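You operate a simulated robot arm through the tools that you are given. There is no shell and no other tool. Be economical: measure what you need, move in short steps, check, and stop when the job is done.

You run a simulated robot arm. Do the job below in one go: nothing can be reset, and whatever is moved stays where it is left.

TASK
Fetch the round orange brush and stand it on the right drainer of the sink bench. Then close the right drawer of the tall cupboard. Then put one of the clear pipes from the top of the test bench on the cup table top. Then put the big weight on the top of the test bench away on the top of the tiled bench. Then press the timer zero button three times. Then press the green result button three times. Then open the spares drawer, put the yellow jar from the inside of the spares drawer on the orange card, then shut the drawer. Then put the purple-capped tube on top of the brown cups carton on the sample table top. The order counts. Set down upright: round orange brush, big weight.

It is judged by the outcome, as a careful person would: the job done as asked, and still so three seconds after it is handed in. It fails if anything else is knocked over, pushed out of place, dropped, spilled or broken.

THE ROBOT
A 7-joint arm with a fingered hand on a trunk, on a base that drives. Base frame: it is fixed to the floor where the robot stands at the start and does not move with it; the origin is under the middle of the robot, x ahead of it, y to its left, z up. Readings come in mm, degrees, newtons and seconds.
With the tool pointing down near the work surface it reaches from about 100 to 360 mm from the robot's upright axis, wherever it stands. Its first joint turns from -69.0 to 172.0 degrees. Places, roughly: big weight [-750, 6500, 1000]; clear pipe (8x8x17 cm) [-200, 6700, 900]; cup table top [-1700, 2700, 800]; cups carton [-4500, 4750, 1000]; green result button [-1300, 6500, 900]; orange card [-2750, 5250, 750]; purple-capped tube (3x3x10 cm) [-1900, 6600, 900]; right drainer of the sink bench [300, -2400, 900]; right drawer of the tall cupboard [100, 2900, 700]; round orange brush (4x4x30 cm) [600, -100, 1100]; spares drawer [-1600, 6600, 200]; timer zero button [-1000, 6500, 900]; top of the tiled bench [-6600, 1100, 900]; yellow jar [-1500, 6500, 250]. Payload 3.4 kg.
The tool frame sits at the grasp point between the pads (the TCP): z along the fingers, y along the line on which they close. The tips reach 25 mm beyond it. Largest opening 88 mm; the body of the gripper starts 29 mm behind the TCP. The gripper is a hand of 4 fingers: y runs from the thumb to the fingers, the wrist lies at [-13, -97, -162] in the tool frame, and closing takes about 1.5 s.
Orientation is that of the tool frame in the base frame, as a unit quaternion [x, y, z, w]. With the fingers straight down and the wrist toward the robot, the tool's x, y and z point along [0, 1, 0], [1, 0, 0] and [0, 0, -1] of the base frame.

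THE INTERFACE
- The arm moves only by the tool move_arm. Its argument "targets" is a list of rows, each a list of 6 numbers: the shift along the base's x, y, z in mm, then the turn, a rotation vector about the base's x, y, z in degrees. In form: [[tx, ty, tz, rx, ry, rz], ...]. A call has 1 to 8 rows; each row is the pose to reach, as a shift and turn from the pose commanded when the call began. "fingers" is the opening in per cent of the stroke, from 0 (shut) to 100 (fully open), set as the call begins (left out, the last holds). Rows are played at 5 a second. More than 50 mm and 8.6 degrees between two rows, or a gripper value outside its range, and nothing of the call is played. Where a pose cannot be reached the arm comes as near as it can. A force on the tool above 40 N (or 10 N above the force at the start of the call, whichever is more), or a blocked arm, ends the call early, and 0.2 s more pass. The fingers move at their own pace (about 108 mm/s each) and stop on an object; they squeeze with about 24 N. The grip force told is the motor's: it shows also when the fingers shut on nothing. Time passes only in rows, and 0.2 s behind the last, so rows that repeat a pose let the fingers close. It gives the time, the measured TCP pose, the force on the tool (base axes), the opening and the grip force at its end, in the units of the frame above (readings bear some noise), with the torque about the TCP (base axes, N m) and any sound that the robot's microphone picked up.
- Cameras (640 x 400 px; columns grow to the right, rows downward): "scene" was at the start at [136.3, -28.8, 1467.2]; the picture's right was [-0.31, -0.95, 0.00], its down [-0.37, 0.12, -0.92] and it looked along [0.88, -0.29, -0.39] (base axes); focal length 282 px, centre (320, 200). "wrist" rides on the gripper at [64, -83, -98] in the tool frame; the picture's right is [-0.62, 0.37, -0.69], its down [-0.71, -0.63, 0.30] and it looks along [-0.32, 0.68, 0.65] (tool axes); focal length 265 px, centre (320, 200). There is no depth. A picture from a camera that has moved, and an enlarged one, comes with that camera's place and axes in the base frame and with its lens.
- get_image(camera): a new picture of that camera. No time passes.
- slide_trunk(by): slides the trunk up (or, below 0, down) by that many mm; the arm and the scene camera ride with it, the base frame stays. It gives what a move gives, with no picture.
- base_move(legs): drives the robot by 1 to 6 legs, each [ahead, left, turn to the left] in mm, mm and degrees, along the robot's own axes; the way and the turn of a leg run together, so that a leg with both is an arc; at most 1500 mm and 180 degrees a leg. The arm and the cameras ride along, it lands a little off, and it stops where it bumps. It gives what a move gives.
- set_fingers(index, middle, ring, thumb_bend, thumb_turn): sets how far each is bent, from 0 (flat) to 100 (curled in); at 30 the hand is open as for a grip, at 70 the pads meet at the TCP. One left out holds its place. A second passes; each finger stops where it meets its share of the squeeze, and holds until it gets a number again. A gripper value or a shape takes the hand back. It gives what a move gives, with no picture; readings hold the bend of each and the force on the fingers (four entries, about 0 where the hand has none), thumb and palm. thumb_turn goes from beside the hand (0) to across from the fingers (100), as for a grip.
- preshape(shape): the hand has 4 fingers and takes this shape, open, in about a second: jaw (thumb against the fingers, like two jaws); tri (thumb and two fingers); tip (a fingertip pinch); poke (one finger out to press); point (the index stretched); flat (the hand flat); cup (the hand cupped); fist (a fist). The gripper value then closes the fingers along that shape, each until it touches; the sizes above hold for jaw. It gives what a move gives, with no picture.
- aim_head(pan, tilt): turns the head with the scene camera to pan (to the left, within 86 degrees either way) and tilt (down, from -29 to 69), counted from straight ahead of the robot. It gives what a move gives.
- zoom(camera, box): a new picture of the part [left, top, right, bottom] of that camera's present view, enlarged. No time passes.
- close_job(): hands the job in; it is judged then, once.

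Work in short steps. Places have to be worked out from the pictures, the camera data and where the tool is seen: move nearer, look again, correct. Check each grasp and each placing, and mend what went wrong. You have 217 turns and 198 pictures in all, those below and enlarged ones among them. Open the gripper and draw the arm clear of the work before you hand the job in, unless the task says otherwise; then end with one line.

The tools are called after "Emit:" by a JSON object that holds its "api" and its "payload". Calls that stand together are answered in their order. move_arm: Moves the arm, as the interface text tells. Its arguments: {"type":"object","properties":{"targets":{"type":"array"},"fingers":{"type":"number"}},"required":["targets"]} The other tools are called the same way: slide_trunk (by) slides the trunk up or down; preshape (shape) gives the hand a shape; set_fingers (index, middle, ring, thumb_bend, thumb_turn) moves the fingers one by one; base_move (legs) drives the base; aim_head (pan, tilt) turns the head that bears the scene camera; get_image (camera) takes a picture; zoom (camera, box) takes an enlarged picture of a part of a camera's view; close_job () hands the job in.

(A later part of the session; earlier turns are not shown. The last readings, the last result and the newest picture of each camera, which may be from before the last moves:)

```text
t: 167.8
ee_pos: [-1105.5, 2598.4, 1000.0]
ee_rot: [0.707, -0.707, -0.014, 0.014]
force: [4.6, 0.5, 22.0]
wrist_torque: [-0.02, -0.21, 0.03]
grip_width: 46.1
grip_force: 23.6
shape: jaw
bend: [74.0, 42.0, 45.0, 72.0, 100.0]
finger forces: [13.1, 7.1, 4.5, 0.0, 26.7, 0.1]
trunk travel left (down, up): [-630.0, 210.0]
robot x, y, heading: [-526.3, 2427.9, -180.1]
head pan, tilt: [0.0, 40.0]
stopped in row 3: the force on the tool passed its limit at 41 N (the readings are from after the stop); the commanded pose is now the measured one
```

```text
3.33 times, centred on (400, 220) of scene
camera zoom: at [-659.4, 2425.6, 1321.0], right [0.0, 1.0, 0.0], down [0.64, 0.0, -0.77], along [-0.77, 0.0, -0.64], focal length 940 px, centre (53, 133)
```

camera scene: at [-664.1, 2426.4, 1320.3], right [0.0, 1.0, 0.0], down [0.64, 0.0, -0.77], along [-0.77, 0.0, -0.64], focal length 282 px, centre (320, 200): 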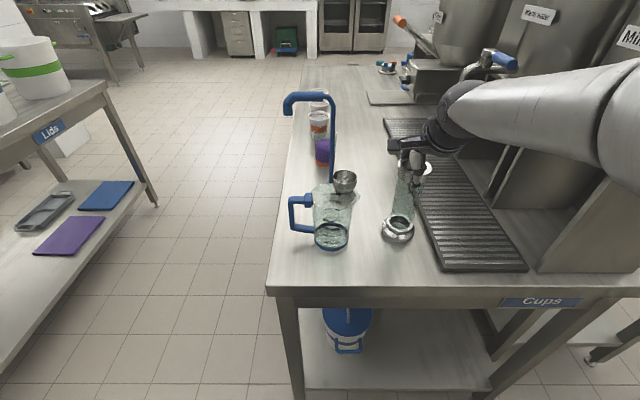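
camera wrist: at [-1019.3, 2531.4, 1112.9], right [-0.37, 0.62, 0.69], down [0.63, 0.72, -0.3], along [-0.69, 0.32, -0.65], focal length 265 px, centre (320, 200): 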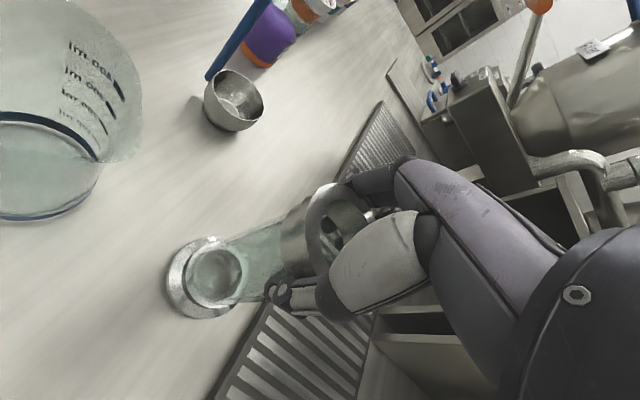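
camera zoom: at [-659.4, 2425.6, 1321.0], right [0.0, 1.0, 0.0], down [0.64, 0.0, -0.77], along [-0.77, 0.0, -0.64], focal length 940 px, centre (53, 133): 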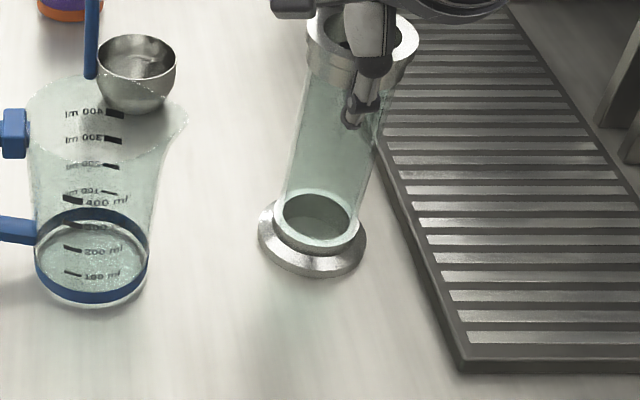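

It touched the table at TCP z≈1000 and the hand was pushed 2° off. I ease up and restore the vertical.

Emit:
{"api": "move_arm", "payload": {"targets": [[0, 0, 3, 0, -1.2, 0], [0, 0, 5, 0, -2.3, 0], [0, 0, 5, 0, -2.3, 0]]}}

Emit:
{"api": "zoom", "payload": {"camera": "scene", "box": [330, 160, 470, 280]}}

Emit:
{"api": "get_image", "payload": {"camera": "wrist"}}

```text
t: 168.6
ee_pos: [-1106.2, 2597.3, 1001.5]
ee_rot: [0.708, -0.706, 0.003, -0.003]
force: [-1.5, 0.4, 14.3]
wrist_torque: [0.07, 0.4, -0.01]
grip_width: 46.1
grip_force: 24.3
shape: jaw
bend: [74.0, 42.0, 45.0, 72.0, 100.0]
finger forces: [14.7, 8.0, 4.9, 0.1, 22.8, 0.0]
trunk travel left (down, up): [-630.0, 210.0]
robot x, y, heading: [-523.4, 2425.5, -179.9]
head pan, tilt: [0.0, 40.0]
```

```text
3.33 times, centred on (400, 220) of scene
camera zoom: at [-661.6, 2425.8, 1320.6], right [0.0, 1.0, 0.0], down [0.64, 0.0, -0.77], along [-0.77, 0.0, -0.64], focal length 940 px, centre (53, 133)
```

zoom: 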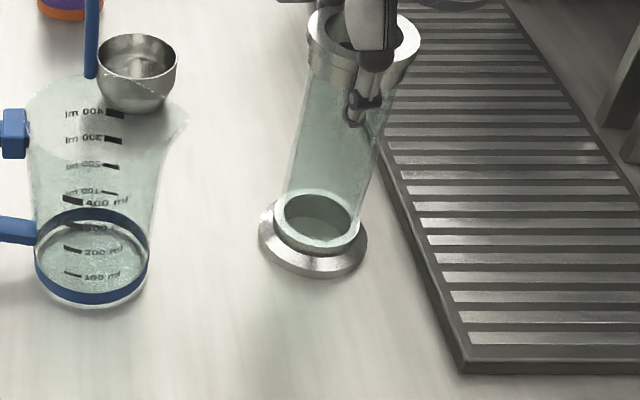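

```text
135 pictures are left
camera wrist: at [-1022.8, 2531.6, 1100.0], right [-0.38, 0.62, 0.69], down [0.63, 0.72, -0.3], along [-0.68, 0.32, -0.66], focal length 265 px, centre (320, 200)
```

wrist: 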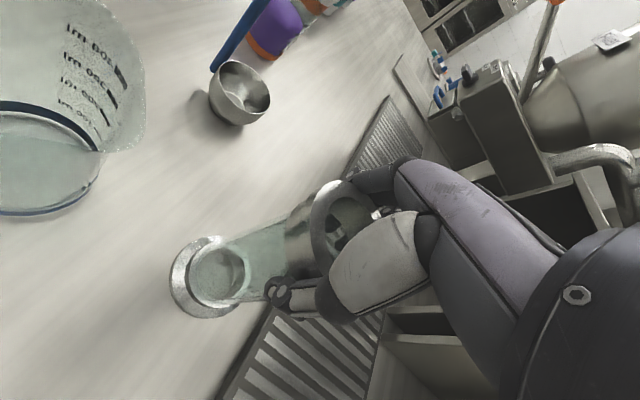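

I ease 2 mm more and then open the hand.

Emit:
{"api": "move_arm", "payload": {"targets": [[0, 0, 2, 0, 0.5, 0], [0, 0, 2, 0, 0.5, 0]]}}

Emit:
{"api": "move_arm", "payload": {"targets": [[0, 0, 0, 0, 0, 0], [0, 0, 0, 0, 0, 0], [0, 0, 0, 0, 0, 0], [0, 0, 0, 0, 0, 0], [0, 0, 0, 0, 0, 0], [0, 0, 0, 0, 0, 0], [0, 0, 0, 0, 0, 0]], "fingers": 100}}

Emit:
{"api": "get_image", "payload": {"camera": "wrist"}}

```text
t: 169.2
ee_pos: [-1106.0, 2598.8, 1001.1]
ee_rot: [0.708, -0.706, 0.002, -0.002]
force: [0.5, 0.2, 7.4]
wrist_torque: [-0.04, 0.21, 0.0]
grip_width: 45.8
grip_force: 24.2
shape: jaw
bend: [74.0, 42.0, 45.0, 72.0, 100.0]
finger forces: [13.5, 7.0, 4.2, 0.0, 23.2, 0.0]
trunk travel left (down, up): [-630.0, 210.0]
robot x, y, heading: [-525.4, 2425.3, -179.9]
head pan, tilt: [0.0, 40.0]
```

```text
t: 170.8
ee_pos: [-1106.1, 2597.8, 1001.8]
ee_rot: [0.707, -0.707, 0.002, -0.001]
force: [-0.1, -0.2, 0.2]
wrist_torque: [0.01, -0.02, 0.03]
grip_width: 87.5
grip_force: 0.1
shape: jaw
bend: [30.0, 30.0, 30.0, 30.0, 98.0]
finger forces: [0.0, 0.0, 0.0, 0.1, 0.1, 0.1]
trunk travel left (down, up): [-630.0, 210.0]
robot x, y, heading: [-527.3, 2421.6, -179.9]
head pan, tilt: [0.0, 40.0]
```

```text
134 pictures are left
camera wrist: at [-1023.8, 2532.2, 1100.1], right [-0.37, 0.62, 0.69], down [0.63, 0.72, -0.3], along [-0.68, 0.32, -0.66], focal length 265 px, centre (320, 200)
```

wrist: 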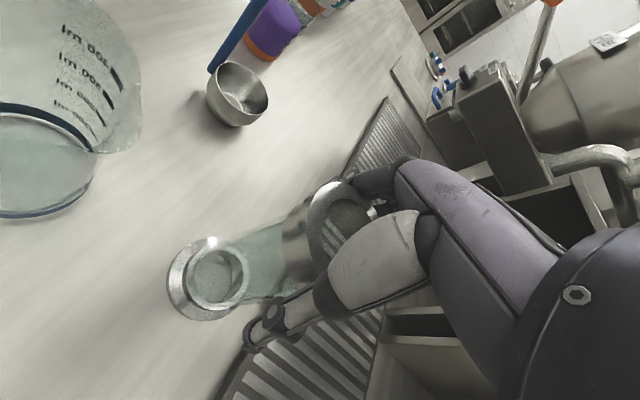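

The pipe stands on the table. I raise the hand straight up with the trunk, in a small step first and then fully.

Emit:
{"api": "move_arm", "payload": {"targets": [[0, 0, 20, 0, 0, 0], [0, 0, 45, 0, 0, 0], [0, 0, 80, 0, 0, 0]]}}

Emit:
{"api": "slide_trunk", "payload": {"by": 130}}

Emit:
{"api": "get_image", "payload": {"camera": "scene"}}

```text
t: 171.6
ee_pos: [-1106.5, 2596.5, 1082.4]
ee_rot: [0.709, -0.706, 0.001, -0.001]
force: [0.2, 0.5, -0.4]
wrist_torque: [0.02, 0.01, 0.0]
grip_width: 87.5
grip_force: 0.1
shape: jaw
bend: [30.0, 30.0, 30.0, 30.0, 98.0]
finger forces: [0.0, 0.0, 0.1, 0.0, 0.0, 0.0]
trunk travel left (down, up): [-630.0, 210.0]
robot x, y, heading: [-526.5, 2425.6, -179.7]
head pan, tilt: [0.0, 40.0]
```

```text
t: 173.2
ee_pos: [-1107.3, 2596.6, 1213.1]
ee_rot: [0.708, -0.706, 0.002, -0.001]
force: [0.0, -0.5, 0.3]
wrist_torque: [0.03, 0.0, 0.02]
grip_width: 87.7
grip_force: 0.0
shape: jaw
bend: [30.0, 30.0, 30.0, 30.0, 98.0]
finger forces: [0.0, 0.0, 0.0, 0.0, 0.0, 0.0]
trunk travel left (down, up): [-760.0, 80.0]
robot x, y, heading: [-528.8, 2430.3, -179.8]
head pan, tilt: [0.0, 40.0]
```

```text
133 pictures are left
camera scene: at [-663.7, 2426.4, 1450.3], right [0.0, 1.0, 0.0], down [0.64, 0.0, -0.77], along [-0.77, 0.0, -0.64], focal length 282 px, centre (320, 200)
```

scene: 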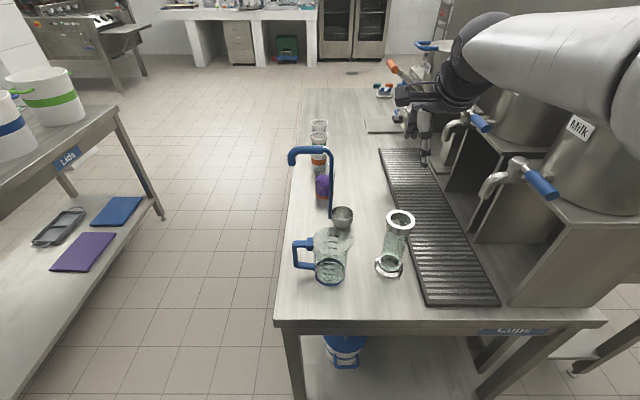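

The pipe stands on the cup table. I back off, turn to +y and drive back to the test bench for the weight.

Emit:
{"api": "base_move", "payload": {"legs": [[-250, 0, 0], [0, 0, -90], [1450, 80, 0], [1400, 480, 0], [400, 0, 0]]}}

Emit:
{"api": "aim_head", "payload": {"pan": -10, "tilt": 38}}

Emit:
{"api": "get_image", "payload": {"camera": "scene"}}

Emit:
{"api": "get_image", "payload": {"camera": "wrist"}}

```text
t: 194.8
ee_pos: [-628.5, 6275.6, 1212.2]
ee_rot: [-0.005, 1.0, -0.002, 0.0]
force: [-0.7, 1.1, -0.3]
wrist_torque: [0.01, -0.01, 0.0]
grip_width: 87.8
grip_force: 0.1
shape: jaw
bend: [30.0, 30.0, 30.0, 30.0, 98.0]
finger forces: [0.0, 0.0, 0.0, 0.0, 0.1, 0.0]
trunk travel left (down, up): [-760.0, 80.0]
robot x, y, heading: [-794.7, 5690.6, 90.4]
head pan, tilt: [0.0, 40.0]
```

```text
t: 195.5
ee_pos: [-627.4, 6276.2, 1211.4]
ee_rot: [-0.004, 1.0, 0.0, -0.001]
force: [0.2, 0.4, -0.2]
wrist_torque: [0.0, -0.01, -0.01]
grip_width: 87.5
grip_force: 0.0
shape: jaw
bend: [30.0, 30.0, 30.0, 30.0, 98.0]
finger forces: [0.0, 0.0, 0.1, 0.0, 0.1, 0.1]
trunk travel left (down, up): [-760.0, 80.0]
robot x, y, heading: [-794.7, 5691.7, 90.3]
head pan, tilt: [-10.0, 38.0]
```

```text
132 pictures are left
camera scene: at [-781.7, 5829.1, 1453.3], right [0.99, -0.16, 0.0], down [-0.1, -0.61, -0.79], along [0.13, 0.78, -0.62], focal length 282 px, centre (320, 200)
```

scene: 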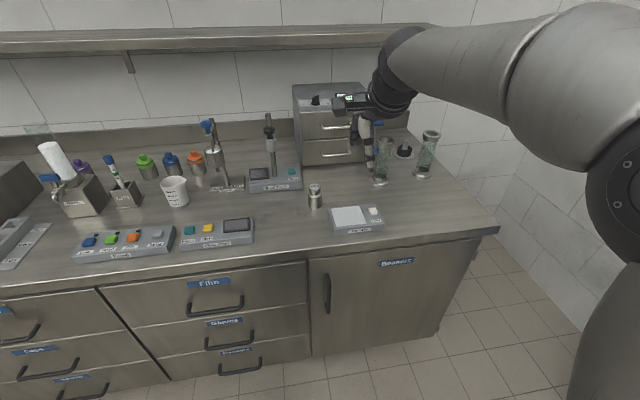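

```text
131 pictures are left
camera wrist: at [-691.1, 6190.1, 1310.3], right [0.62, 0.38, 0.69], down [0.72, -0.62, -0.3], along [0.32, 0.69, -0.66], focal length 265 px, centre (320, 200)
```

wrist: 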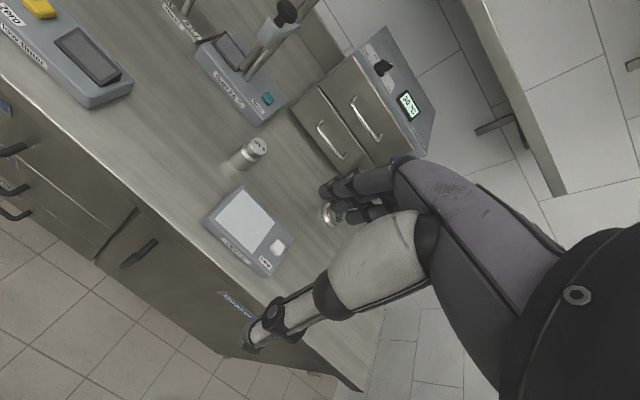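

The weight stands at about (-679, 6542), z 858–943. I drive in so the hand comes above it.

Emit:
{"api": "base_move", "payload": {"legs": [[200, 50, -0.3]]}}

Emit:
{"api": "move_arm", "payload": {"targets": [[0, 30, -30, 0, 0, 0], [0, 60, -65, 0, 0, 0], [0, 60, -105, 0, 0, 0]], "fingers": 85}}

Emit:
{"api": "get_image", "payload": {"camera": "wrist"}}

Emit:
{"api": "get_image", "payload": {"camera": "scene"}}

```text
t: 197.2
ee_pos: [-676.6, 6477.2, 1211.9]
ee_rot: [-0.002, 1.0, -0.001, 0.0]
force: [-0.3, 0.4, 0.0]
wrist_torque: [-0.04, -0.02, -0.02]
grip_width: 87.7
grip_force: 0.0
shape: jaw
bend: [30.0, 30.0, 30.0, 30.0, 98.0]
finger forces: [0.0, 0.0, 0.0, 0.0, 0.1, 0.0]
trunk travel left (down, up): [-760.0, 80.0]
robot x, y, heading: [-847.0, 5899.5, 90.4]
head pan, tilt: [-10.0, 38.0]
```

```text
t: 198.0
ee_pos: [-673.5, 6540.2, 1108.4]
ee_rot: [-0.003, 1.0, -0.001, 0.001]
force: [0.0, 0.6, 0.5]
wrist_torque: [0.0, 0.01, 0.0]
grip_width: 75.4
grip_force: 0.1
shape: jaw
bend: [28.0, 33.0, 31.0, 43.0, 98.0]
finger forces: [0.0, 0.1, 0.0, 0.1, 0.0, 0.0]
trunk travel left (down, up): [-760.0, 80.0]
robot x, y, heading: [-847.0, 5898.5, 90.2]
head pan, tilt: [-10.0, 38.0]
```

```text
130 pictures are left
camera wrist: at [-738.1, 6454.0, 1206.5], right [0.62, 0.37, 0.69], down [0.72, -0.63, -0.3], along [0.32, 0.68, -0.66], focal length 265 px, centre (320, 200)
```

wrist: 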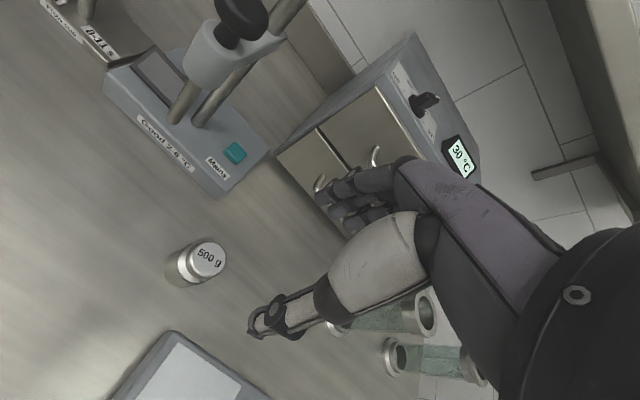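

```text
129 pictures are left
camera scene: at [-832.4, 6032.0, 1453.4], right [0.99, -0.17, 0.0], down [-0.1, -0.61, -0.79], along [0.13, 0.78, -0.62], focal length 282 px, centre (320, 200)
```

scene: 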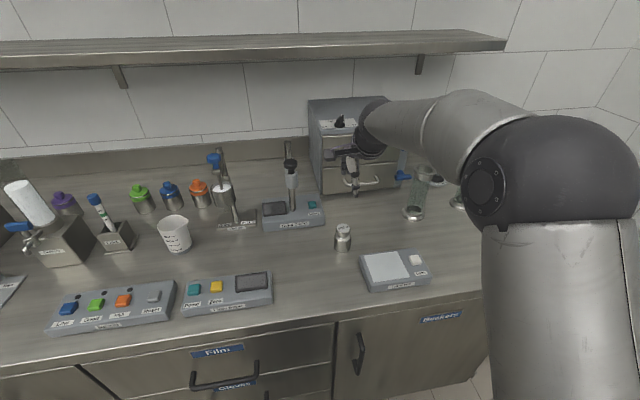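

Refined position: weight at (-680, 6552), top z≈940. I shift and descend part of the way, then recheck.

Emit:
{"api": "move_arm", "payload": {"targets": [[-6, 11, -30, 0, 0, 0], [-6, 11, -70, 0, 0, 0], [-6, 11, -105, 0, 0, 0], [-6, 11, -130, 0, 0, 0]], "fingers": 75}}

Emit:
{"api": "get_image", "payload": {"camera": "wrist"}}

```text
t: 199.0
ee_pos: [-680.7, 6549.4, 976.6]
ee_rot: [-0.003, 1.0, -0.002, 0.0]
force: [-0.5, -0.8, 0.7]
wrist_torque: [0.02, 0.0, 0.0]
grip_width: 66.2
grip_force: 0.1
shape: jaw
bend: [27.0, 35.0, 32.0, 54.0, 99.0]
finger forces: [0.1, 0.1, 0.0, 0.1, 0.0, 0.0]
trunk travel left (down, up): [-760.0, 80.0]
robot x, y, heading: [-843.9, 5898.4, 90.1]
head pan, tilt: [-10.0, 38.0]
```

```text
128 pictures are left
camera wrist: at [-745.6, 6463.9, 1074.5], right [0.62, 0.37, 0.69], down [0.72, -0.63, -0.3], along [0.32, 0.68, -0.66], focal length 265 px, centre (320, 200)
```

wrist: 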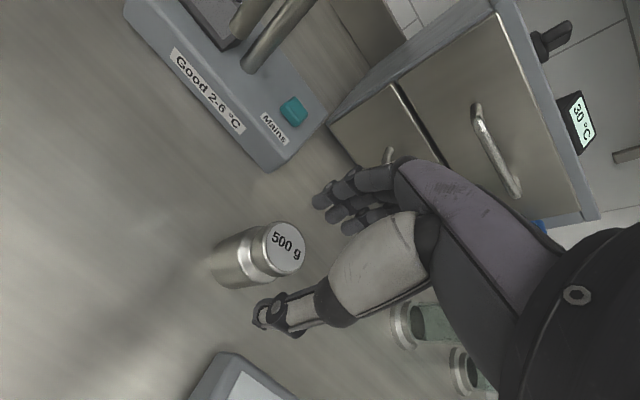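

Aligned within about 4 mm. I descend the last 58 mm and close.

Emit:
{"api": "move_arm", "payload": {"targets": [[-2, 3, -30, 0, 0, 0], [-2, 3, -58, 0, 0, 0]]}}

Emit:
{"api": "move_arm", "payload": {"targets": [[0, 0, 0, 0, 0, 0], [0, 0, 0, 0, 0, 0], [0, 0, 0, 0, 0, 0], [0, 0, 0, 0, 0, 0], [0, 0, 0, 0, 0, 0], [0, 0, 0, 0, 0, 0], [0, 0, 0, 0, 0, 0], [0, 0, 0, 0, 0, 0]], "fingers": 0}}

Emit:
{"api": "get_image", "payload": {"camera": "wrist"}}

```text
t: 199.6
ee_pos: [-684.5, 6553.7, 920.0]
ee_rot: [-0.003, 1.0, -0.002, 0.0]
force: [0.0, 0.1, 0.4]
wrist_torque: [-0.01, -0.04, 0.0]
grip_width: 66.5
grip_force: 0.1
shape: jaw
bend: [27.0, 35.0, 32.0, 54.0, 99.0]
finger forces: [0.1, 0.0, 0.0, 0.0, 0.1, 0.0]
trunk travel left (down, up): [-760.0, 80.0]
robot x, y, heading: [-844.6, 5895.1, 90.3]
head pan, tilt: [-10.0, 38.0]
```

```text
t: 201.4
ee_pos: [-684.6, 6551.6, 922.2]
ee_rot: [-0.002, 1.0, 0.0, 0.001]
force: [-2.2, 2.1, 11.5]
wrist_torque: [0.64, 0.08, 0.1]
grip_width: 25.4
grip_force: 23.5
shape: jaw
bend: [74.0, 40.0, 44.0, 73.0, 100.0]
finger forces: [16.9, 9.7, 6.0, 0.1, 23.1, 0.0]
trunk travel left (down, up): [-760.0, 80.0]
robot x, y, heading: [-847.7, 5900.8, 90.1]
head pan, tilt: [-10.0, 38.0]
```

```text
127 pictures are left
camera wrist: at [-749.1, 6466.9, 1019.8], right [0.62, 0.37, 0.69], down [0.72, -0.63, -0.3], along [0.32, 0.69, -0.65], focal length 265 px, centre (320, 200)
```

wrist: 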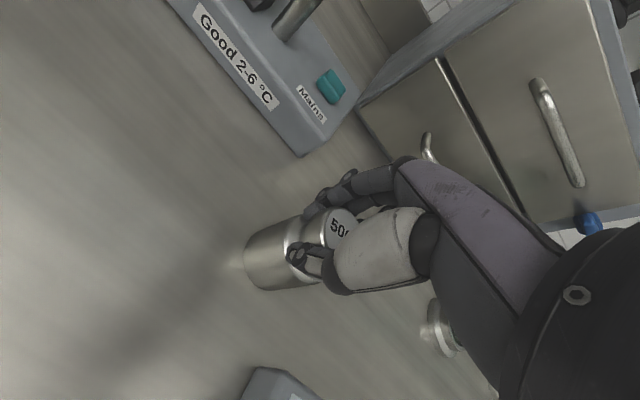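

It is gripped around the neck, under the knob. I lift.

Emit:
{"api": "move_arm", "payload": {"targets": [[0, 0, 10, 0, 0, 0], [0, 0, 30, 0, 0, 0], [0, 0, 60, 0, 0, 0], [0, 0, 100, 0, 0, 0], [0, -10, 140, 0, 0, 0]]}}

Emit:
{"api": "get_image", "payload": {"camera": "wrist"}}

Emit:
{"api": "zoom", "payload": {"camera": "scene", "box": [270, 80, 430, 240]}}

Emit:
{"api": "zoom", "payload": {"camera": "scene", "box": [30, 230, 290, 350]}}

```text
t: 202.6
ee_pos: [-683.7, 6538.4, 1059.3]
ee_rot: [-0.003, 1.0, -0.002, 0.0]
force: [0.4, 0.1, -5.6]
wrist_torque: [-0.07, 0.02, 0.0]
grip_width: 24.0
grip_force: 24.2
shape: jaw
bend: [75.0, 41.0, 44.0, 73.0, 100.0]
finger forces: [12.1, 6.9, 7.9, 0.1, 24.5, 0.0]
trunk travel left (down, up): [-760.0, 80.0]
robot x, y, heading: [-845.5, 5896.4, 90.2]
head pan, tilt: [-10.0, 38.0]
```

```text
126 pictures are left
camera wrist: at [-746.8, 6454.3, 1157.6], right [0.62, 0.37, 0.69], down [0.72, -0.63, -0.3], along [0.32, 0.68, -0.66], focal length 265 px, centre (320, 200)
```

wrist: 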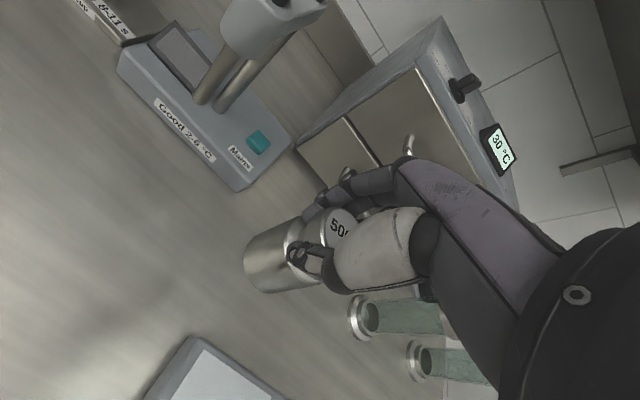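

```text
2.50 times, centred on (350, 160) of scene
camera zoom: at [-832.5, 6031.1, 1453.4], right [0.99, -0.17, 0.0], down [-0.1, -0.61, -0.79], along [0.13, 0.78, -0.62], focal length 705 px, centre (245, 300)
```

zoom: 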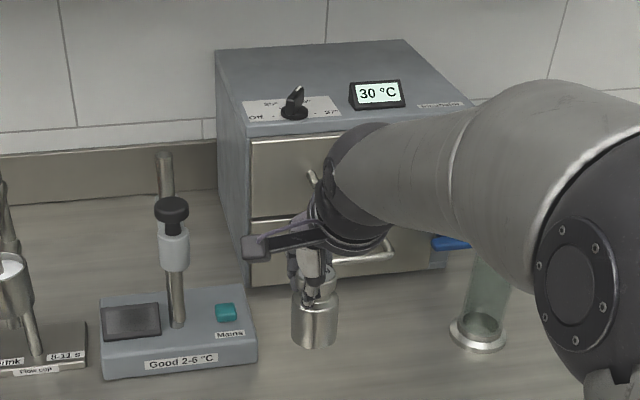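

```text
2.46 times, centred on (160, 290) of scene
camera zoom: at [-832.5, 6031.1, 1453.4], right [0.99, -0.17, 0.0], down [-0.1, -0.61, -0.79], along [0.13, 0.78, -0.62], focal length 694 px, centre (714, -22)
```

zoom: 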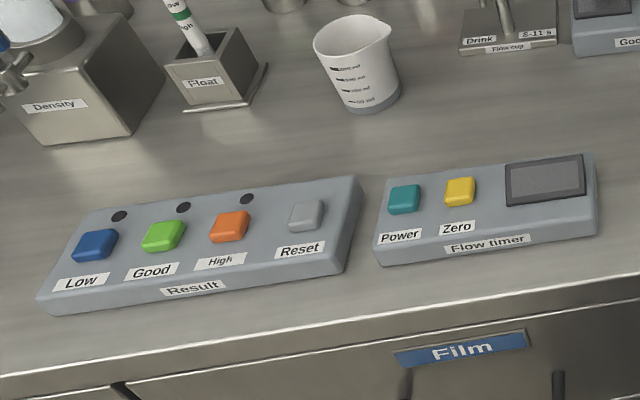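

The 500 g weight is held. Buttons noted: timer Zero is yellow and result Good is green. I back out, turn to face -x and look along the corridor to the tiled bench.

Emit:
{"api": "base_move", "payload": {"legs": [[-1500, 0, 0], [0, 180, 0], [0, 0, 90]]}}

Emit:
{"api": "aim_head", "payload": {"pan": 15, "tilt": 15}}

Emit:
{"api": "get_image", "payload": {"camera": "scene"}}

```text
t: 215.0
ee_pos: [-1644.5, 4525.2, 1058.8]
ee_rot: [0.717, -0.697, 0.001, -0.001]
force: [-0.1, 0.2, -4.7]
wrist_torque: [-0.04, -0.08, 0.02]
grip_width: 23.7
grip_force: 24.7
shape: jaw
bend: [75.0, 41.0, 44.0, 74.0, 100.0]
finger forces: [12.2, 6.8, 7.5, 0.0, 21.8, 0.0]
trunk travel left (down, up): [-760.0, 80.0]
robot x, y, heading: [-996.7, 4377.8, -178.3]
head pan, tilt: [-10.0, 38.0]
```

```text
t: 215.9
ee_pos: [-1643.7, 4525.0, 1058.2]
ee_rot: [0.717, -0.697, 0.002, -0.002]
force: [0.1, 0.4, -4.7]
wrist_torque: [-0.04, -0.05, -0.02]
grip_width: 23.7
grip_force: 23.8
shape: jaw
bend: [75.0, 41.0, 44.0, 74.0, 100.0]
finger forces: [12.2, 6.9, 7.4, 0.1, 21.9, 0.1]
trunk travel left (down, up): [-760.0, 80.0]
robot x, y, heading: [-993.0, 4376.0, -178.5]
head pan, tilt: [15.0, 15.0]
```

```text
123 pictures are left
camera scene: at [-1137.9, 4350.6, 1489.7], right [-0.29, 0.96, 0.0], down [0.25, 0.07, -0.97], along [-0.93, -0.28, -0.26], focal length 282 px, centre (320, 200)
```

scene: 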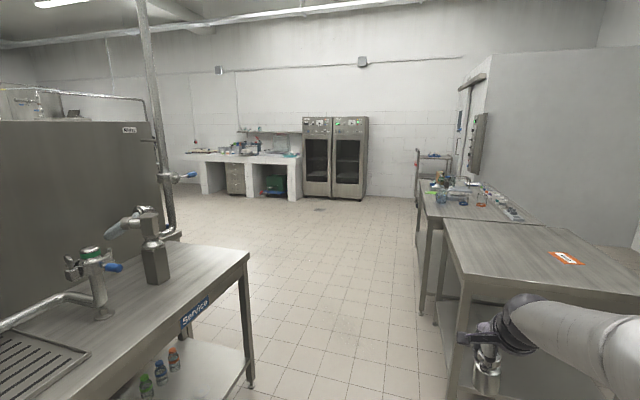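

The corridor is clear. I centre in it and drive along -x.

Emit:
{"api": "base_move", "payload": {"legs": [[0, 150, -1.5], [1500, 0, 0], [1300, 0, 0]]}}

Emit:
{"api": "aim_head", "payload": {"pan": 30, "tilt": 18}}

Emit:
{"api": "get_image", "payload": {"camera": "scene"}}

Emit:
{"api": "aim_head", "payload": {"pan": -75, "tilt": 25}}

Emit:
{"api": "get_image", "payload": {"camera": "scene"}}

```text
t: 230.3
ee_pos: [-4426.0, 4275.9, 1057.9]
ee_rot: [0.721, -0.693, 0.002, -0.001]
force: [-1.1, 0.0, -5.1]
wrist_torque: [-0.04, -0.05, -0.05]
grip_width: 23.3
grip_force: 24.3
shape: jaw
bend: [75.0, 41.0, 44.0, 74.0, 100.0]
finger forces: [12.0, 7.0, 7.6, 0.1, 21.9, 0.0]
trunk travel left (down, up): [-760.0, 80.0]
robot x, y, heading: [-3775.7, 4136.2, -177.8]
head pan, tilt: [15.0, 15.0]
```

```text
t: 231.1
ee_pos: [-4426.3, 4277.2, 1057.3]
ee_rot: [0.72, -0.694, 0.003, -0.002]
force: [0.6, -0.5, -4.5]
wrist_torque: [-0.04, -0.09, -0.02]
grip_width: 23.5
grip_force: 24.1
shape: jaw
bend: [75.0, 41.0, 44.0, 74.0, 100.0]
finger forces: [12.0, 7.1, 7.5, 0.0, 22.0, 0.0]
trunk travel left (down, up): [-760.0, 80.0]
robot x, y, heading: [-3773.2, 4136.2, -177.7]
head pan, tilt: [30.0, 18.0]
```

```text
122 pictures are left
camera scene: at [-3909.0, 4084.4, 1484.9], right [-0.53, 0.85, 0.0], down [0.26, 0.16, -0.95], along [-0.81, -0.51, -0.31], focal length 282 px, centre (320, 200)
```

scene: 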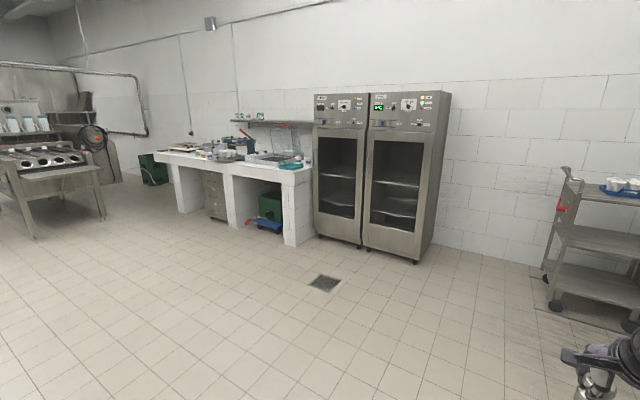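

```text
t: 232.9
ee_pos: [-4426.6, 4276.6, 1058.0]
ee_rot: [0.719, -0.695, 0.002, -0.002]
force: [-0.1, 0.4, -4.5]
wrist_torque: [-0.06, -0.04, -0.01]
grip_width: 23.5
grip_force: 24.4
shape: jaw
bend: [75.0, 41.0, 44.0, 74.0, 100.0]
finger forces: [11.9, 7.1, 7.5, 0.0, 22.0, 0.1]
trunk travel left (down, up): [-760.0, 80.0]
robot x, y, heading: [-3775.2, 4135.2, -177.9]
head pan, tilt: [-75.0, 25.0]
```

```text
121 pictures are left
camera scene: at [-3857.1, 4221.9, 1473.6], right [0.96, 0.29, 0.0], down [0.13, -0.4, -0.91], along [-0.27, 0.87, -0.42], focal length 282 px, centre (320, 200)
```

scene: 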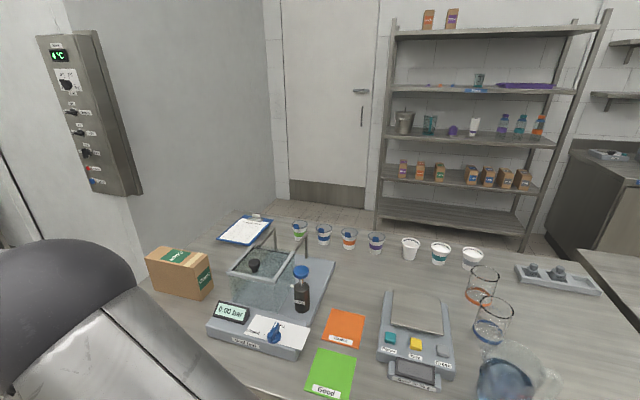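

The tiled bench front is at x≈-6240, y from ~300 to 2316. I drive diagonally toward it.

Emit:
{"api": "base_move", "payload": {"legs": [[900, 1100, -2], [600, 1150, 0], [0, 450, 0]]}}

Emit:
{"api": "aim_head", "payload": {"pan": 0, "tilt": 25}}

Emit:
{"api": "get_image", "payload": {"camera": "scene"}}

```text
t: 248.2
ee_pos: [-5838.5, 1599.6, 1057.9]
ee_rot: [0.712, -0.702, 0.002, -0.002]
force: [-0.4, -0.8, -4.7]
wrist_torque: [-0.03, -0.05, -0.02]
grip_width: 23.5
grip_force: 24.1
shape: jaw
bend: [75.0, 41.0, 44.0, 74.0, 100.0]
finger forces: [12.2, 7.0, 7.7, 0.0, 22.0, 0.1]
trunk travel left (down, up): [-760.0, 80.0]
robot x, y, heading: [-5194.2, 1444.8, -179.2]
head pan, tilt: [-75.0, 25.0]
```

```text
t: 249.7
ee_pos: [-5838.8, 1600.0, 1057.9]
ee_rot: [0.711, -0.703, 0.002, -0.002]
force: [0.1, -0.5, -4.5]
wrist_torque: [-0.06, -0.09, -0.02]
grip_width: 23.3
grip_force: 23.7
shape: jaw
bend: [75.0, 41.0, 44.0, 74.0, 100.0]
finger forces: [12.1, 7.1, 7.7, 0.0, 22.0, 0.0]
trunk travel left (down, up): [-760.0, 80.0]
robot x, y, heading: [-5195.5, 1443.4, -179.4]
head pan, tilt: [0.0, 25.0]
```

```text
120 pictures are left
camera scene: at [-5338.2, 1442.2, 1473.5], right [-0.01, 1.0, 0.0], down [0.42, 0.0, -0.91], along [-0.91, -0.01, -0.42], focal length 282 px, centre (320, 200)
```

scene: 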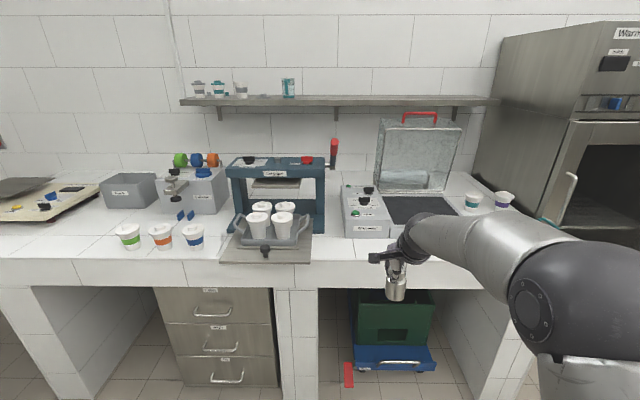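

The bench top is at z≈850, front edge x≈-6190. There is a free area right of the sealer body at about (-6310, 2000), so I strafe right and go ahead.

Emit:
{"api": "base_move", "payload": {"legs": [[0, -400, -0.6], [330, 0, 0]]}}

Emit:
{"api": "aim_head", "payload": {"pan": -5, "tilt": 38}}

Emit:
{"api": "get_image", "payload": {"camera": "scene"}}

Emit:
{"api": "get_image", "payload": {"camera": "wrist"}}

```text
t: 254.0
ee_pos: [-6172.9, 1999.7, 1057.4]
ee_rot: [0.711, -0.704, 0.002, -0.002]
force: [0.1, 0.3, -4.8]
wrist_torque: [-0.03, -0.07, 0.03]
grip_width: 23.2
grip_force: 23.6
shape: jaw
bend: [75.0, 41.0, 44.0, 74.0, 100.0]
finger forces: [11.9, 7.1, 7.8, 0.0, 22.0, 0.0]
trunk travel left (down, up): [-760.0, 80.0]
robot x, y, heading: [-5529.8, 1840.6, -179.2]
head pan, tilt: [0.0, 25.0]
```

```text
t: 254.7
ee_pos: [-6173.0, 1999.5, 1057.7]
ee_rot: [0.71, -0.704, 0.001, -0.001]
force: [-0.1, 0.5, -4.7]
wrist_torque: [-0.06, -0.08, 0.01]
grip_width: 23.2
grip_force: 24.2
shape: jaw
bend: [75.0, 41.0, 44.0, 74.0, 100.0]
finger forces: [12.0, 7.0, 7.8, 0.0, 22.0, 0.1]
trunk travel left (down, up): [-760.0, 80.0]
robot x, y, heading: [-5528.2, 1840.0, -179.6]
head pan, tilt: [-5.0, 38.0]
```

```text
119 pictures are left
camera scene: at [-5667.5, 1846.6, 1453.3], right [0.08, 1.0, 0.0], down [0.61, -0.05, -0.79], along [-0.79, 0.06, -0.62], focal length 282 px, centre (320, 200)
```

scene: 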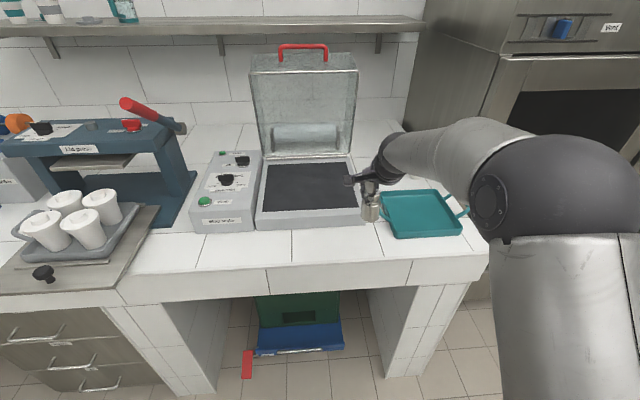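

```text
118 pictures are left
camera wrist: at [-6089.9, 1934.0, 1156.3], right [-0.38, 0.62, 0.69], down [0.62, 0.72, -0.3], along [-0.68, 0.32, -0.66], focal length 265 px, centre (320, 200)
```

wrist: 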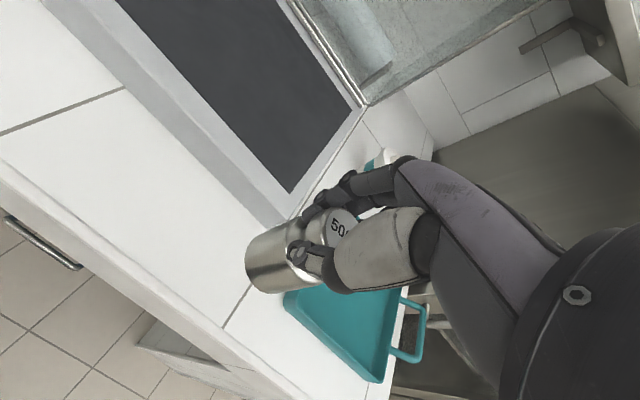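

A strip in front of the sealer is free, x -6160 to -6297, well left of the teal tray. I aim for (-6220, 1930) and lower.

Emit:
{"api": "base_move", "payload": {"legs": [[47, 70, 0]]}}

Emit:
{"api": "slide_trunk", "payload": {"by": -110}}

Emit:
{"api": "get_image", "payload": {"camera": "wrist"}}

Emit:
{"api": "get_image", "payload": {"camera": "scene"}}

```text
t: 255.8
ee_pos: [-6220.4, 1929.5, 1057.6]
ee_rot: [0.71, -0.704, 0.001, -0.002]
force: [0.6, -0.3, -4.7]
wrist_torque: [-0.04, -0.07, 0.02]
grip_width: 23.3
grip_force: 23.8
shape: jaw
bend: [75.0, 41.0, 44.0, 74.0, 100.0]
finger forces: [12.3, 7.0, 7.9, 0.0, 21.9, 0.0]
trunk travel left (down, up): [-760.0, 80.0]
robot x, y, heading: [-5576.3, 1773.5, -179.5]
head pan, tilt: [-5.0, 38.0]
```

```text
t: 257.2
ee_pos: [-6218.6, 1929.8, 948.2]
ee_rot: [0.711, -0.704, 0.003, -0.001]
force: [0.4, -0.8, -4.3]
wrist_torque: [-0.06, -0.04, -0.02]
grip_width: 23.3
grip_force: 23.9
shape: jaw
bend: [75.0, 41.0, 44.0, 74.0, 100.0]
finger forces: [11.9, 7.1, 7.8, 0.0, 22.1, 0.0]
trunk travel left (down, up): [-650.0, 190.0]
robot x, y, heading: [-5575.9, 1769.5, -179.4]
head pan, tilt: [-5.0, 38.0]
```

```text
117 pictures are left
camera wrist: at [-6135.3, 1864.7, 1046.5], right [-0.38, 0.62, 0.69], down [0.62, 0.72, -0.3], along [-0.68, 0.32, -0.66], focal length 265 px, centre (320, 200)
```

wrist: 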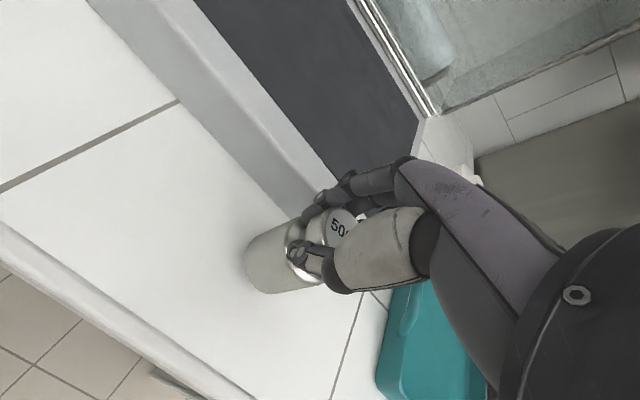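

```text
116 pictures are left
camera scene: at [-5712.8, 1777.4, 1343.2], right [0.08, 1.0, 0.0], down [0.61, -0.05, -0.79], along [-0.79, 0.06, -0.62], focal length 282 px, centre (320, 200)
```

scene: 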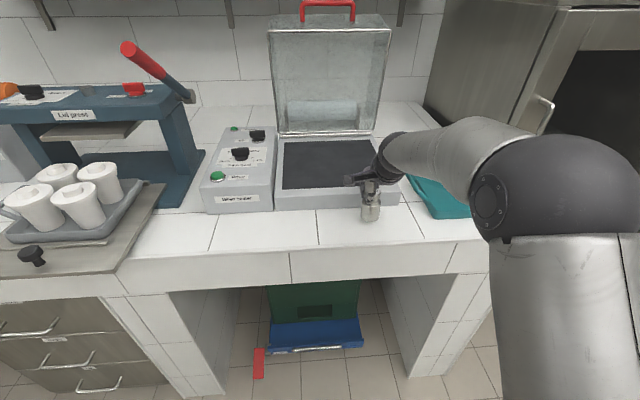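

There is good clearance to the machine and tray. I lower in small steps to contact.

Emit:
{"api": "move_arm", "payload": {"targets": [[0, 0, -12, 0, 0, 0], [0, 0, -18, 0, 0, 0], [0, 0, -22, 0, 0, 0], [0, 0, -25, 0, 0, 0], [0, 0, -27, 0, 0, 0]]}}

```text
t: 258.4
ee_pos: [-6216.7, 1929.8, 931.5]
ee_rot: [0.71, -0.704, -0.006, 0.005]
force: [-3.0, 5.4, 37.3]
wrist_torque: [0.04, 0.95, -0.09]
grip_width: 25.1
grip_force: 24.4
shape: jaw
bend: [75.0, 39.0, 44.0, 74.0, 100.0]
finger forces: [26.0, 14.0, 8.4, 0.1, 25.2, 0.1]
trunk travel left (down, up): [-650.0, 190.0]
robot x, y, heading: [-5574.6, 1769.4, -179.4]
head pan, tilt: [-5.0, 38.0]
```

Contact came at TCP z≈931 with 37 N. I ease up to relax it.

Emit:
{"api": "move_arm", "payload": {"targets": [[0, 0, 5, 0, 0, 0], [0, 0, 8, 0, 0, 0], [0, 0, 8, 0, 0, 0]]}}

Emit:
{"api": "get_image", "payload": {"camera": "wrist"}}

Emit:
{"api": "zoom", "payload": {"camera": "scene", "box": [320, 150, 420, 240]}}

```text
t: 259.2
ee_pos: [-6217.5, 1929.9, 932.6]
ee_rot: [0.711, -0.703, 0.0, 0.0]
force: [-3.6, 3.3, 19.1]
wrist_torque: [0.02, 0.92, -0.08]
grip_width: 24.8
grip_force: 24.0
shape: jaw
bend: [75.0, 39.0, 44.0, 74.0, 100.0]
finger forces: [20.8, 12.9, 7.4, 0.0, 19.7, 0.1]
trunk travel left (down, up): [-650.0, 190.0]
robot x, y, heading: [-5574.8, 1767.3, -179.4]
head pan, tilt: [-5.0, 38.0]
```

```text
115 pictures are left
camera wrist: at [-6132.4, 1863.9, 1030.1], right [-0.37, 0.62, 0.69], down [0.62, 0.72, -0.3], along [-0.69, 0.32, -0.65], focal length 265 px, centre (320, 200)
```

wrist: 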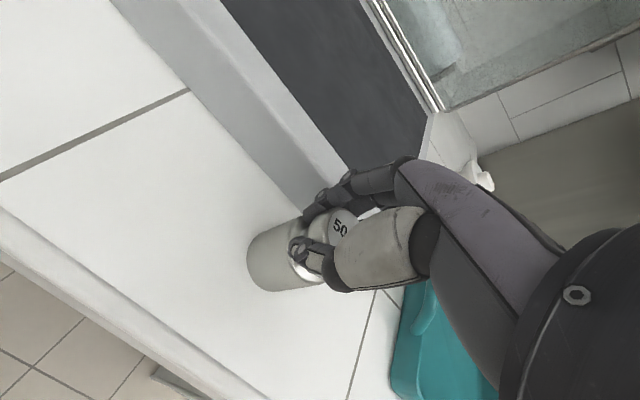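

```text
4.44 times, centred on (370, 195) of scene
camera zoom: at [-5709.0, 1776.9, 1343.6], right [0.08, 1.0, 0.0], down [0.61, -0.05, -0.79], along [-0.79, 0.06, -0.61], focal length 1253 px, centre (98, 222)
```

zoom: 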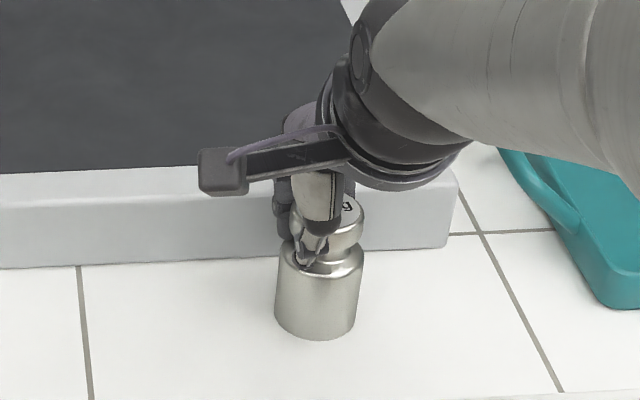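

The weight stands flat. I ease 4 mm more and open to 62 %.

Emit:
{"api": "move_arm", "payload": {"targets": [[0, 0, 3, 0, 0, 0], [0, 0, 4, 0, 0, 0]]}}

Emit:
{"api": "move_arm", "payload": {"targets": [[0, 0, 0, 0, 0, 0], [0, 0, 0, 0, 0, 0], [0, 0, 0, 0, 0, 0], [0, 0, 0, 0, 0, 0], [0, 0, 0, 0, 0, 0], [0, 0, 0, 0, 0, 0]], "fingers": 65}}

Emit:
{"api": "get_image", "payload": {"camera": "wrist"}}

```text
t: 259.8
ee_pos: [-6218.0, 1928.7, 932.9]
ee_rot: [0.711, -0.703, 0.003, -0.004]
force: [-3.6, 0.6, 5.3]
wrist_torque: [-0.04, 0.43, -0.03]
grip_width: 24.3
grip_force: 23.9
shape: jaw
bend: [75.0, 39.0, 44.0, 74.0, 100.0]
finger forces: [14.0, 9.7, 7.5, 0.1, 20.7, 0.0]
trunk travel left (down, up): [-650.0, 190.0]
robot x, y, heading: [-5571.8, 1768.2, -179.5]
head pan, tilt: [-5.0, 38.0]
```

```text
t: 261.2
ee_pos: [-6218.3, 1929.3, 934.3]
ee_rot: [0.711, -0.703, 0.002, -0.002]
force: [-0.4, -0.3, 0.3]
wrist_torque: [0.0, -0.01, -0.01]
grip_width: 56.9
grip_force: 0.1
shape: jaw
bend: [28.0, 39.0, 36.0, 62.0, 100.0]
finger forces: [0.1, 0.1, 0.0, 0.0, 0.0, 0.0]
trunk travel left (down, up): [-650.0, 190.0]
robot x, y, heading: [-5573.9, 1776.2, -179.3]
head pan, tilt: [-5.0, 38.0]
```

```text
113 pictures are left
camera wrist: at [-6134.6, 1864.4, 1032.7], right [-0.38, 0.62, 0.69], down [0.62, 0.72, -0.3], along [-0.68, 0.32, -0.66], focal length 265 px, centre (320, 200)
```

wrist: 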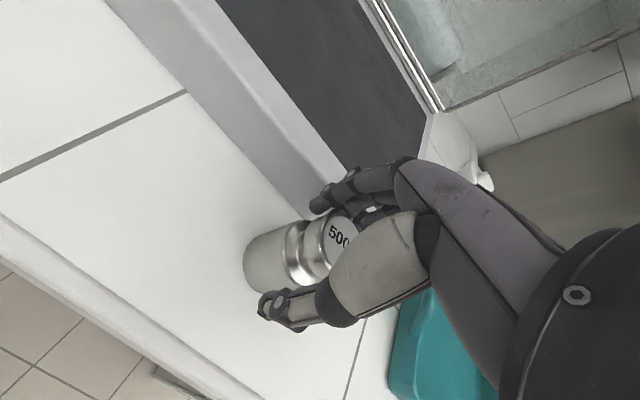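

It is released and standing. I raise the hand straight up and check.

Emit:
{"api": "move_arm", "payload": {"targets": [[0, 0, 15, 0, 0, 0], [0, 0, 40, 0, 0, 0], [0, 0, 80, 0, 0, 0]]}}

Emit:
{"api": "slide_trunk", "payload": {"by": 120}}

Emit:
{"api": "base_move", "payload": {"legs": [[-300, 0, 0]]}}

Emit:
{"api": "get_image", "payload": {"camera": "scene"}}

```text
t: 262.0
ee_pos: [-6217.7, 1930.8, 1015.2]
ee_rot: [0.711, -0.703, 0.002, -0.001]
force: [0.0, 1.0, -0.2]
wrist_torque: [0.0, -0.01, 0.0]
grip_width: 56.8
grip_force: 0.0
shape: jaw
bend: [28.0, 39.0, 36.0, 62.0, 100.0]
finger forces: [0.0, 0.0, 0.0, 0.0, 0.0, 0.0]
trunk travel left (down, up): [-650.0, 190.0]
robot x, y, heading: [-5575.0, 1770.4, -179.6]
head pan, tilt: [-5.0, 38.0]
```

```text
t: 263.5
ee_pos: [-6219.0, 1930.7, 1133.1]
ee_rot: [0.71, -0.704, 0.002, -0.002]
force: [-0.3, -0.1, 0.9]
wrist_torque: [0.02, 0.01, -0.01]
grip_width: 57.0
grip_force: 0.0
shape: jaw
bend: [28.0, 39.0, 36.0, 62.0, 100.0]
finger forces: [0.0, 0.0, 0.0, 0.0, 0.0, 0.0]
trunk travel left (down, up): [-770.0, 70.0]
robot x, y, heading: [-5573.3, 1768.5, -179.2]
head pan, tilt: [-5.0, 38.0]
```

```text
t: 265.6
ee_pos: [-5913.5, 1932.3, 1134.3]
ee_rot: [0.712, -0.702, 0.002, -0.002]
force: [-0.2, 1.1, 0.6]
wrist_torque: [-0.01, -0.01, -0.01]
grip_width: 56.7
grip_force: 0.1
shape: jaw
bend: [28.0, 39.0, 36.0, 62.0, 100.0]
finger forces: [0.0, 0.0, 0.1, 0.0, 0.0, 0.0]
trunk travel left (down, up): [-770.0, 70.0]
robot x, y, heading: [-5266.9, 1772.5, -179.0]
head pan, tilt: [-5.0, 38.0]
```

```text
112 pictures are left
camera scene: at [-5404.1, 1780.6, 1463.4], right [0.07, 1.0, 0.0], down [0.61, -0.04, -0.79], along [-0.79, 0.06, -0.62], focal length 282 px, centre (320, 200)
```

scene: 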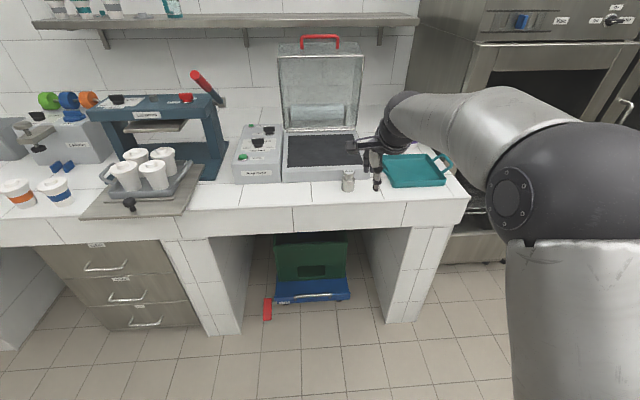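

The weight stands on the tiled bench. I return by the same route to the test bench.

Emit:
{"api": "base_move", "payload": {"legs": [[-700, -1150, -1], [-600, -1200, 0]]}}

```text
t: 278.6
ee_pos: [-4588.0, 4276.9, 1132.7]
ee_rot: [-0.698, 0.716, -0.002, 0.001]
force: [0.9, 0.2, -1.0]
wrist_torque: [0.02, 0.0, 0.03]
grip_width: 57.0
grip_force: 0.0
shape: jaw
bend: [28.0, 39.0, 36.0, 62.0, 100.0]
finger forces: [0.1, 0.0, 0.1, 0.1, 0.0, 0.0]
trunk travel left (down, up): [-770.0, 70.0]
robot x, y, heading: [-3943.8, 4091.8, 178.4]
head pan, tilt: [-5.0, 38.0]
```

I correct the heading and back along the corridor.

Emit:
{"api": "base_move", "payload": {"legs": [[0, -80, 1.6], [-1450, -20, 0], [-1450, 0, 0]]}}

```text
t: 293.1
ee_pos: [-1720.8, 4391.5, 1133.2]
ee_rot: [0.71, -0.705, 0.002, -0.001]
force: [0.6, 0.2, 0.5]
wrist_torque: [0.0, 0.0, 0.0]
grip_width: 56.7
grip_force: 0.0
shape: jaw
bend: [28.0, 39.0, 36.0, 62.0, 100.0]
finger forces: [0.0, 0.0, 0.0, 0.1, 0.0, 0.0]
trunk travel left (down, up): [-770.0, 70.0]
robot x, y, heading: [-1070.1, 4231.4, -179.6]
head pan, tilt: [-5.0, 38.0]
```

Estimated buttons: Zero at (-1002, 6453), green at (-1252, 6447), both at z≈900. I turn to +y, drive up and take the poke shape.

Emit:
{"api": "base_move", "payload": {"legs": [[0, 0, -90.4], [1450, 100, 0]]}}

Emit:
{"api": "preshape", "payload": {"shape": "poke"}}

Emit:
{"api": "aim_head", "payload": {"pan": -5, "tilt": 40}}

Emit:
{"api": "get_image", "payload": {"camera": "scene"}}

Emit:
{"api": "get_image", "payload": {"camera": "wrist"}}

```text
t: 304.1
ee_pos: [-931.1, 6294.7, 1134.5]
ee_rot: [0.02, 1.0, -0.002, 0.001]
force: [0.3, 0.2, -0.9]
wrist_torque: [0.02, 0.03, -0.02]
grip_width: 56.8
grip_force: 0.1
shape: jaw
bend: [28.0, 39.0, 36.0, 62.0, 100.0]
finger forces: [0.1, 0.1, 0.0, 0.0, 0.1, 0.0]
trunk travel left (down, up): [-770.0, 70.0]
robot x, y, heading: [-1125.0, 5656.5, 87.6]
head pan, tilt: [-5.0, 38.0]
```

```text
t: 305.0
ee_pos: [-931.9, 6295.3, 1134.4]
ee_rot: [0.021, 1.0, -0.002, 0.0]
force: [-0.3, 0.5, -0.7]
wrist_torque: [-0.02, -0.03, 0.03]
grip_width: 0.0
grip_force: 0.1
shape: poke
bend: [70.0, 70.0, 99.0, 100.0, 100.0]
finger forces: [0.0, 0.0, 0.0, 0.1, 0.0, 0.0]
trunk travel left (down, up): [-770.0, 70.0]
robot x, y, heading: [-1128.4, 5656.9, 87.8]
head pan, tilt: [-5.0, 38.0]
```

```text
t: 305.6
ee_pos: [-932.2, 6295.1, 1133.9]
ee_rot: [0.021, 1.0, -0.002, 0.0]
force: [0.0, 0.2, 0.4]
wrist_torque: [0.02, 0.0, -0.02]
grip_width: 0.0
grip_force: 0.0
shape: poke
bend: [70.0, 70.0, 99.0, 100.0, 100.0]
finger forces: [0.1, 0.0, 0.0, 0.1, 0.0, 0.1]
trunk travel left (down, up): [-770.0, 70.0]
robot x, y, heading: [-1126.1, 5658.0, 87.8]
head pan, tilt: [-5.0, 40.0]
```

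```text
111 pictures are left
camera scene: at [-1112.8, 5793.1, 1460.4], right [0.99, -0.13, 0.0], down [-0.08, -0.64, -0.77], along [0.1, 0.76, -0.64], focal length 282 px, centre (320, 200)
```

scene: 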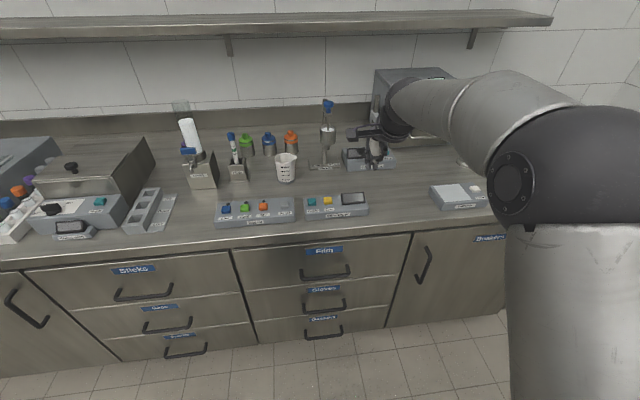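

```text
110 pictures are left
camera wrist: at [-999.1, 6212.9, 1232.0], right [0.63, 0.35, 0.69], down [0.69, -0.66, -0.3], along [0.35, 0.67, -0.66], focal length 265 px, centre (320, 200)
```

wrist: 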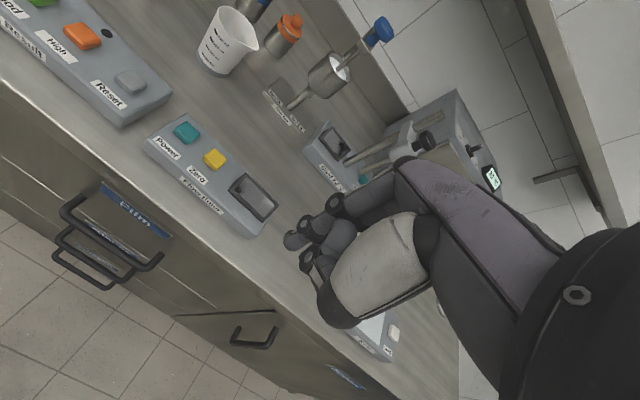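

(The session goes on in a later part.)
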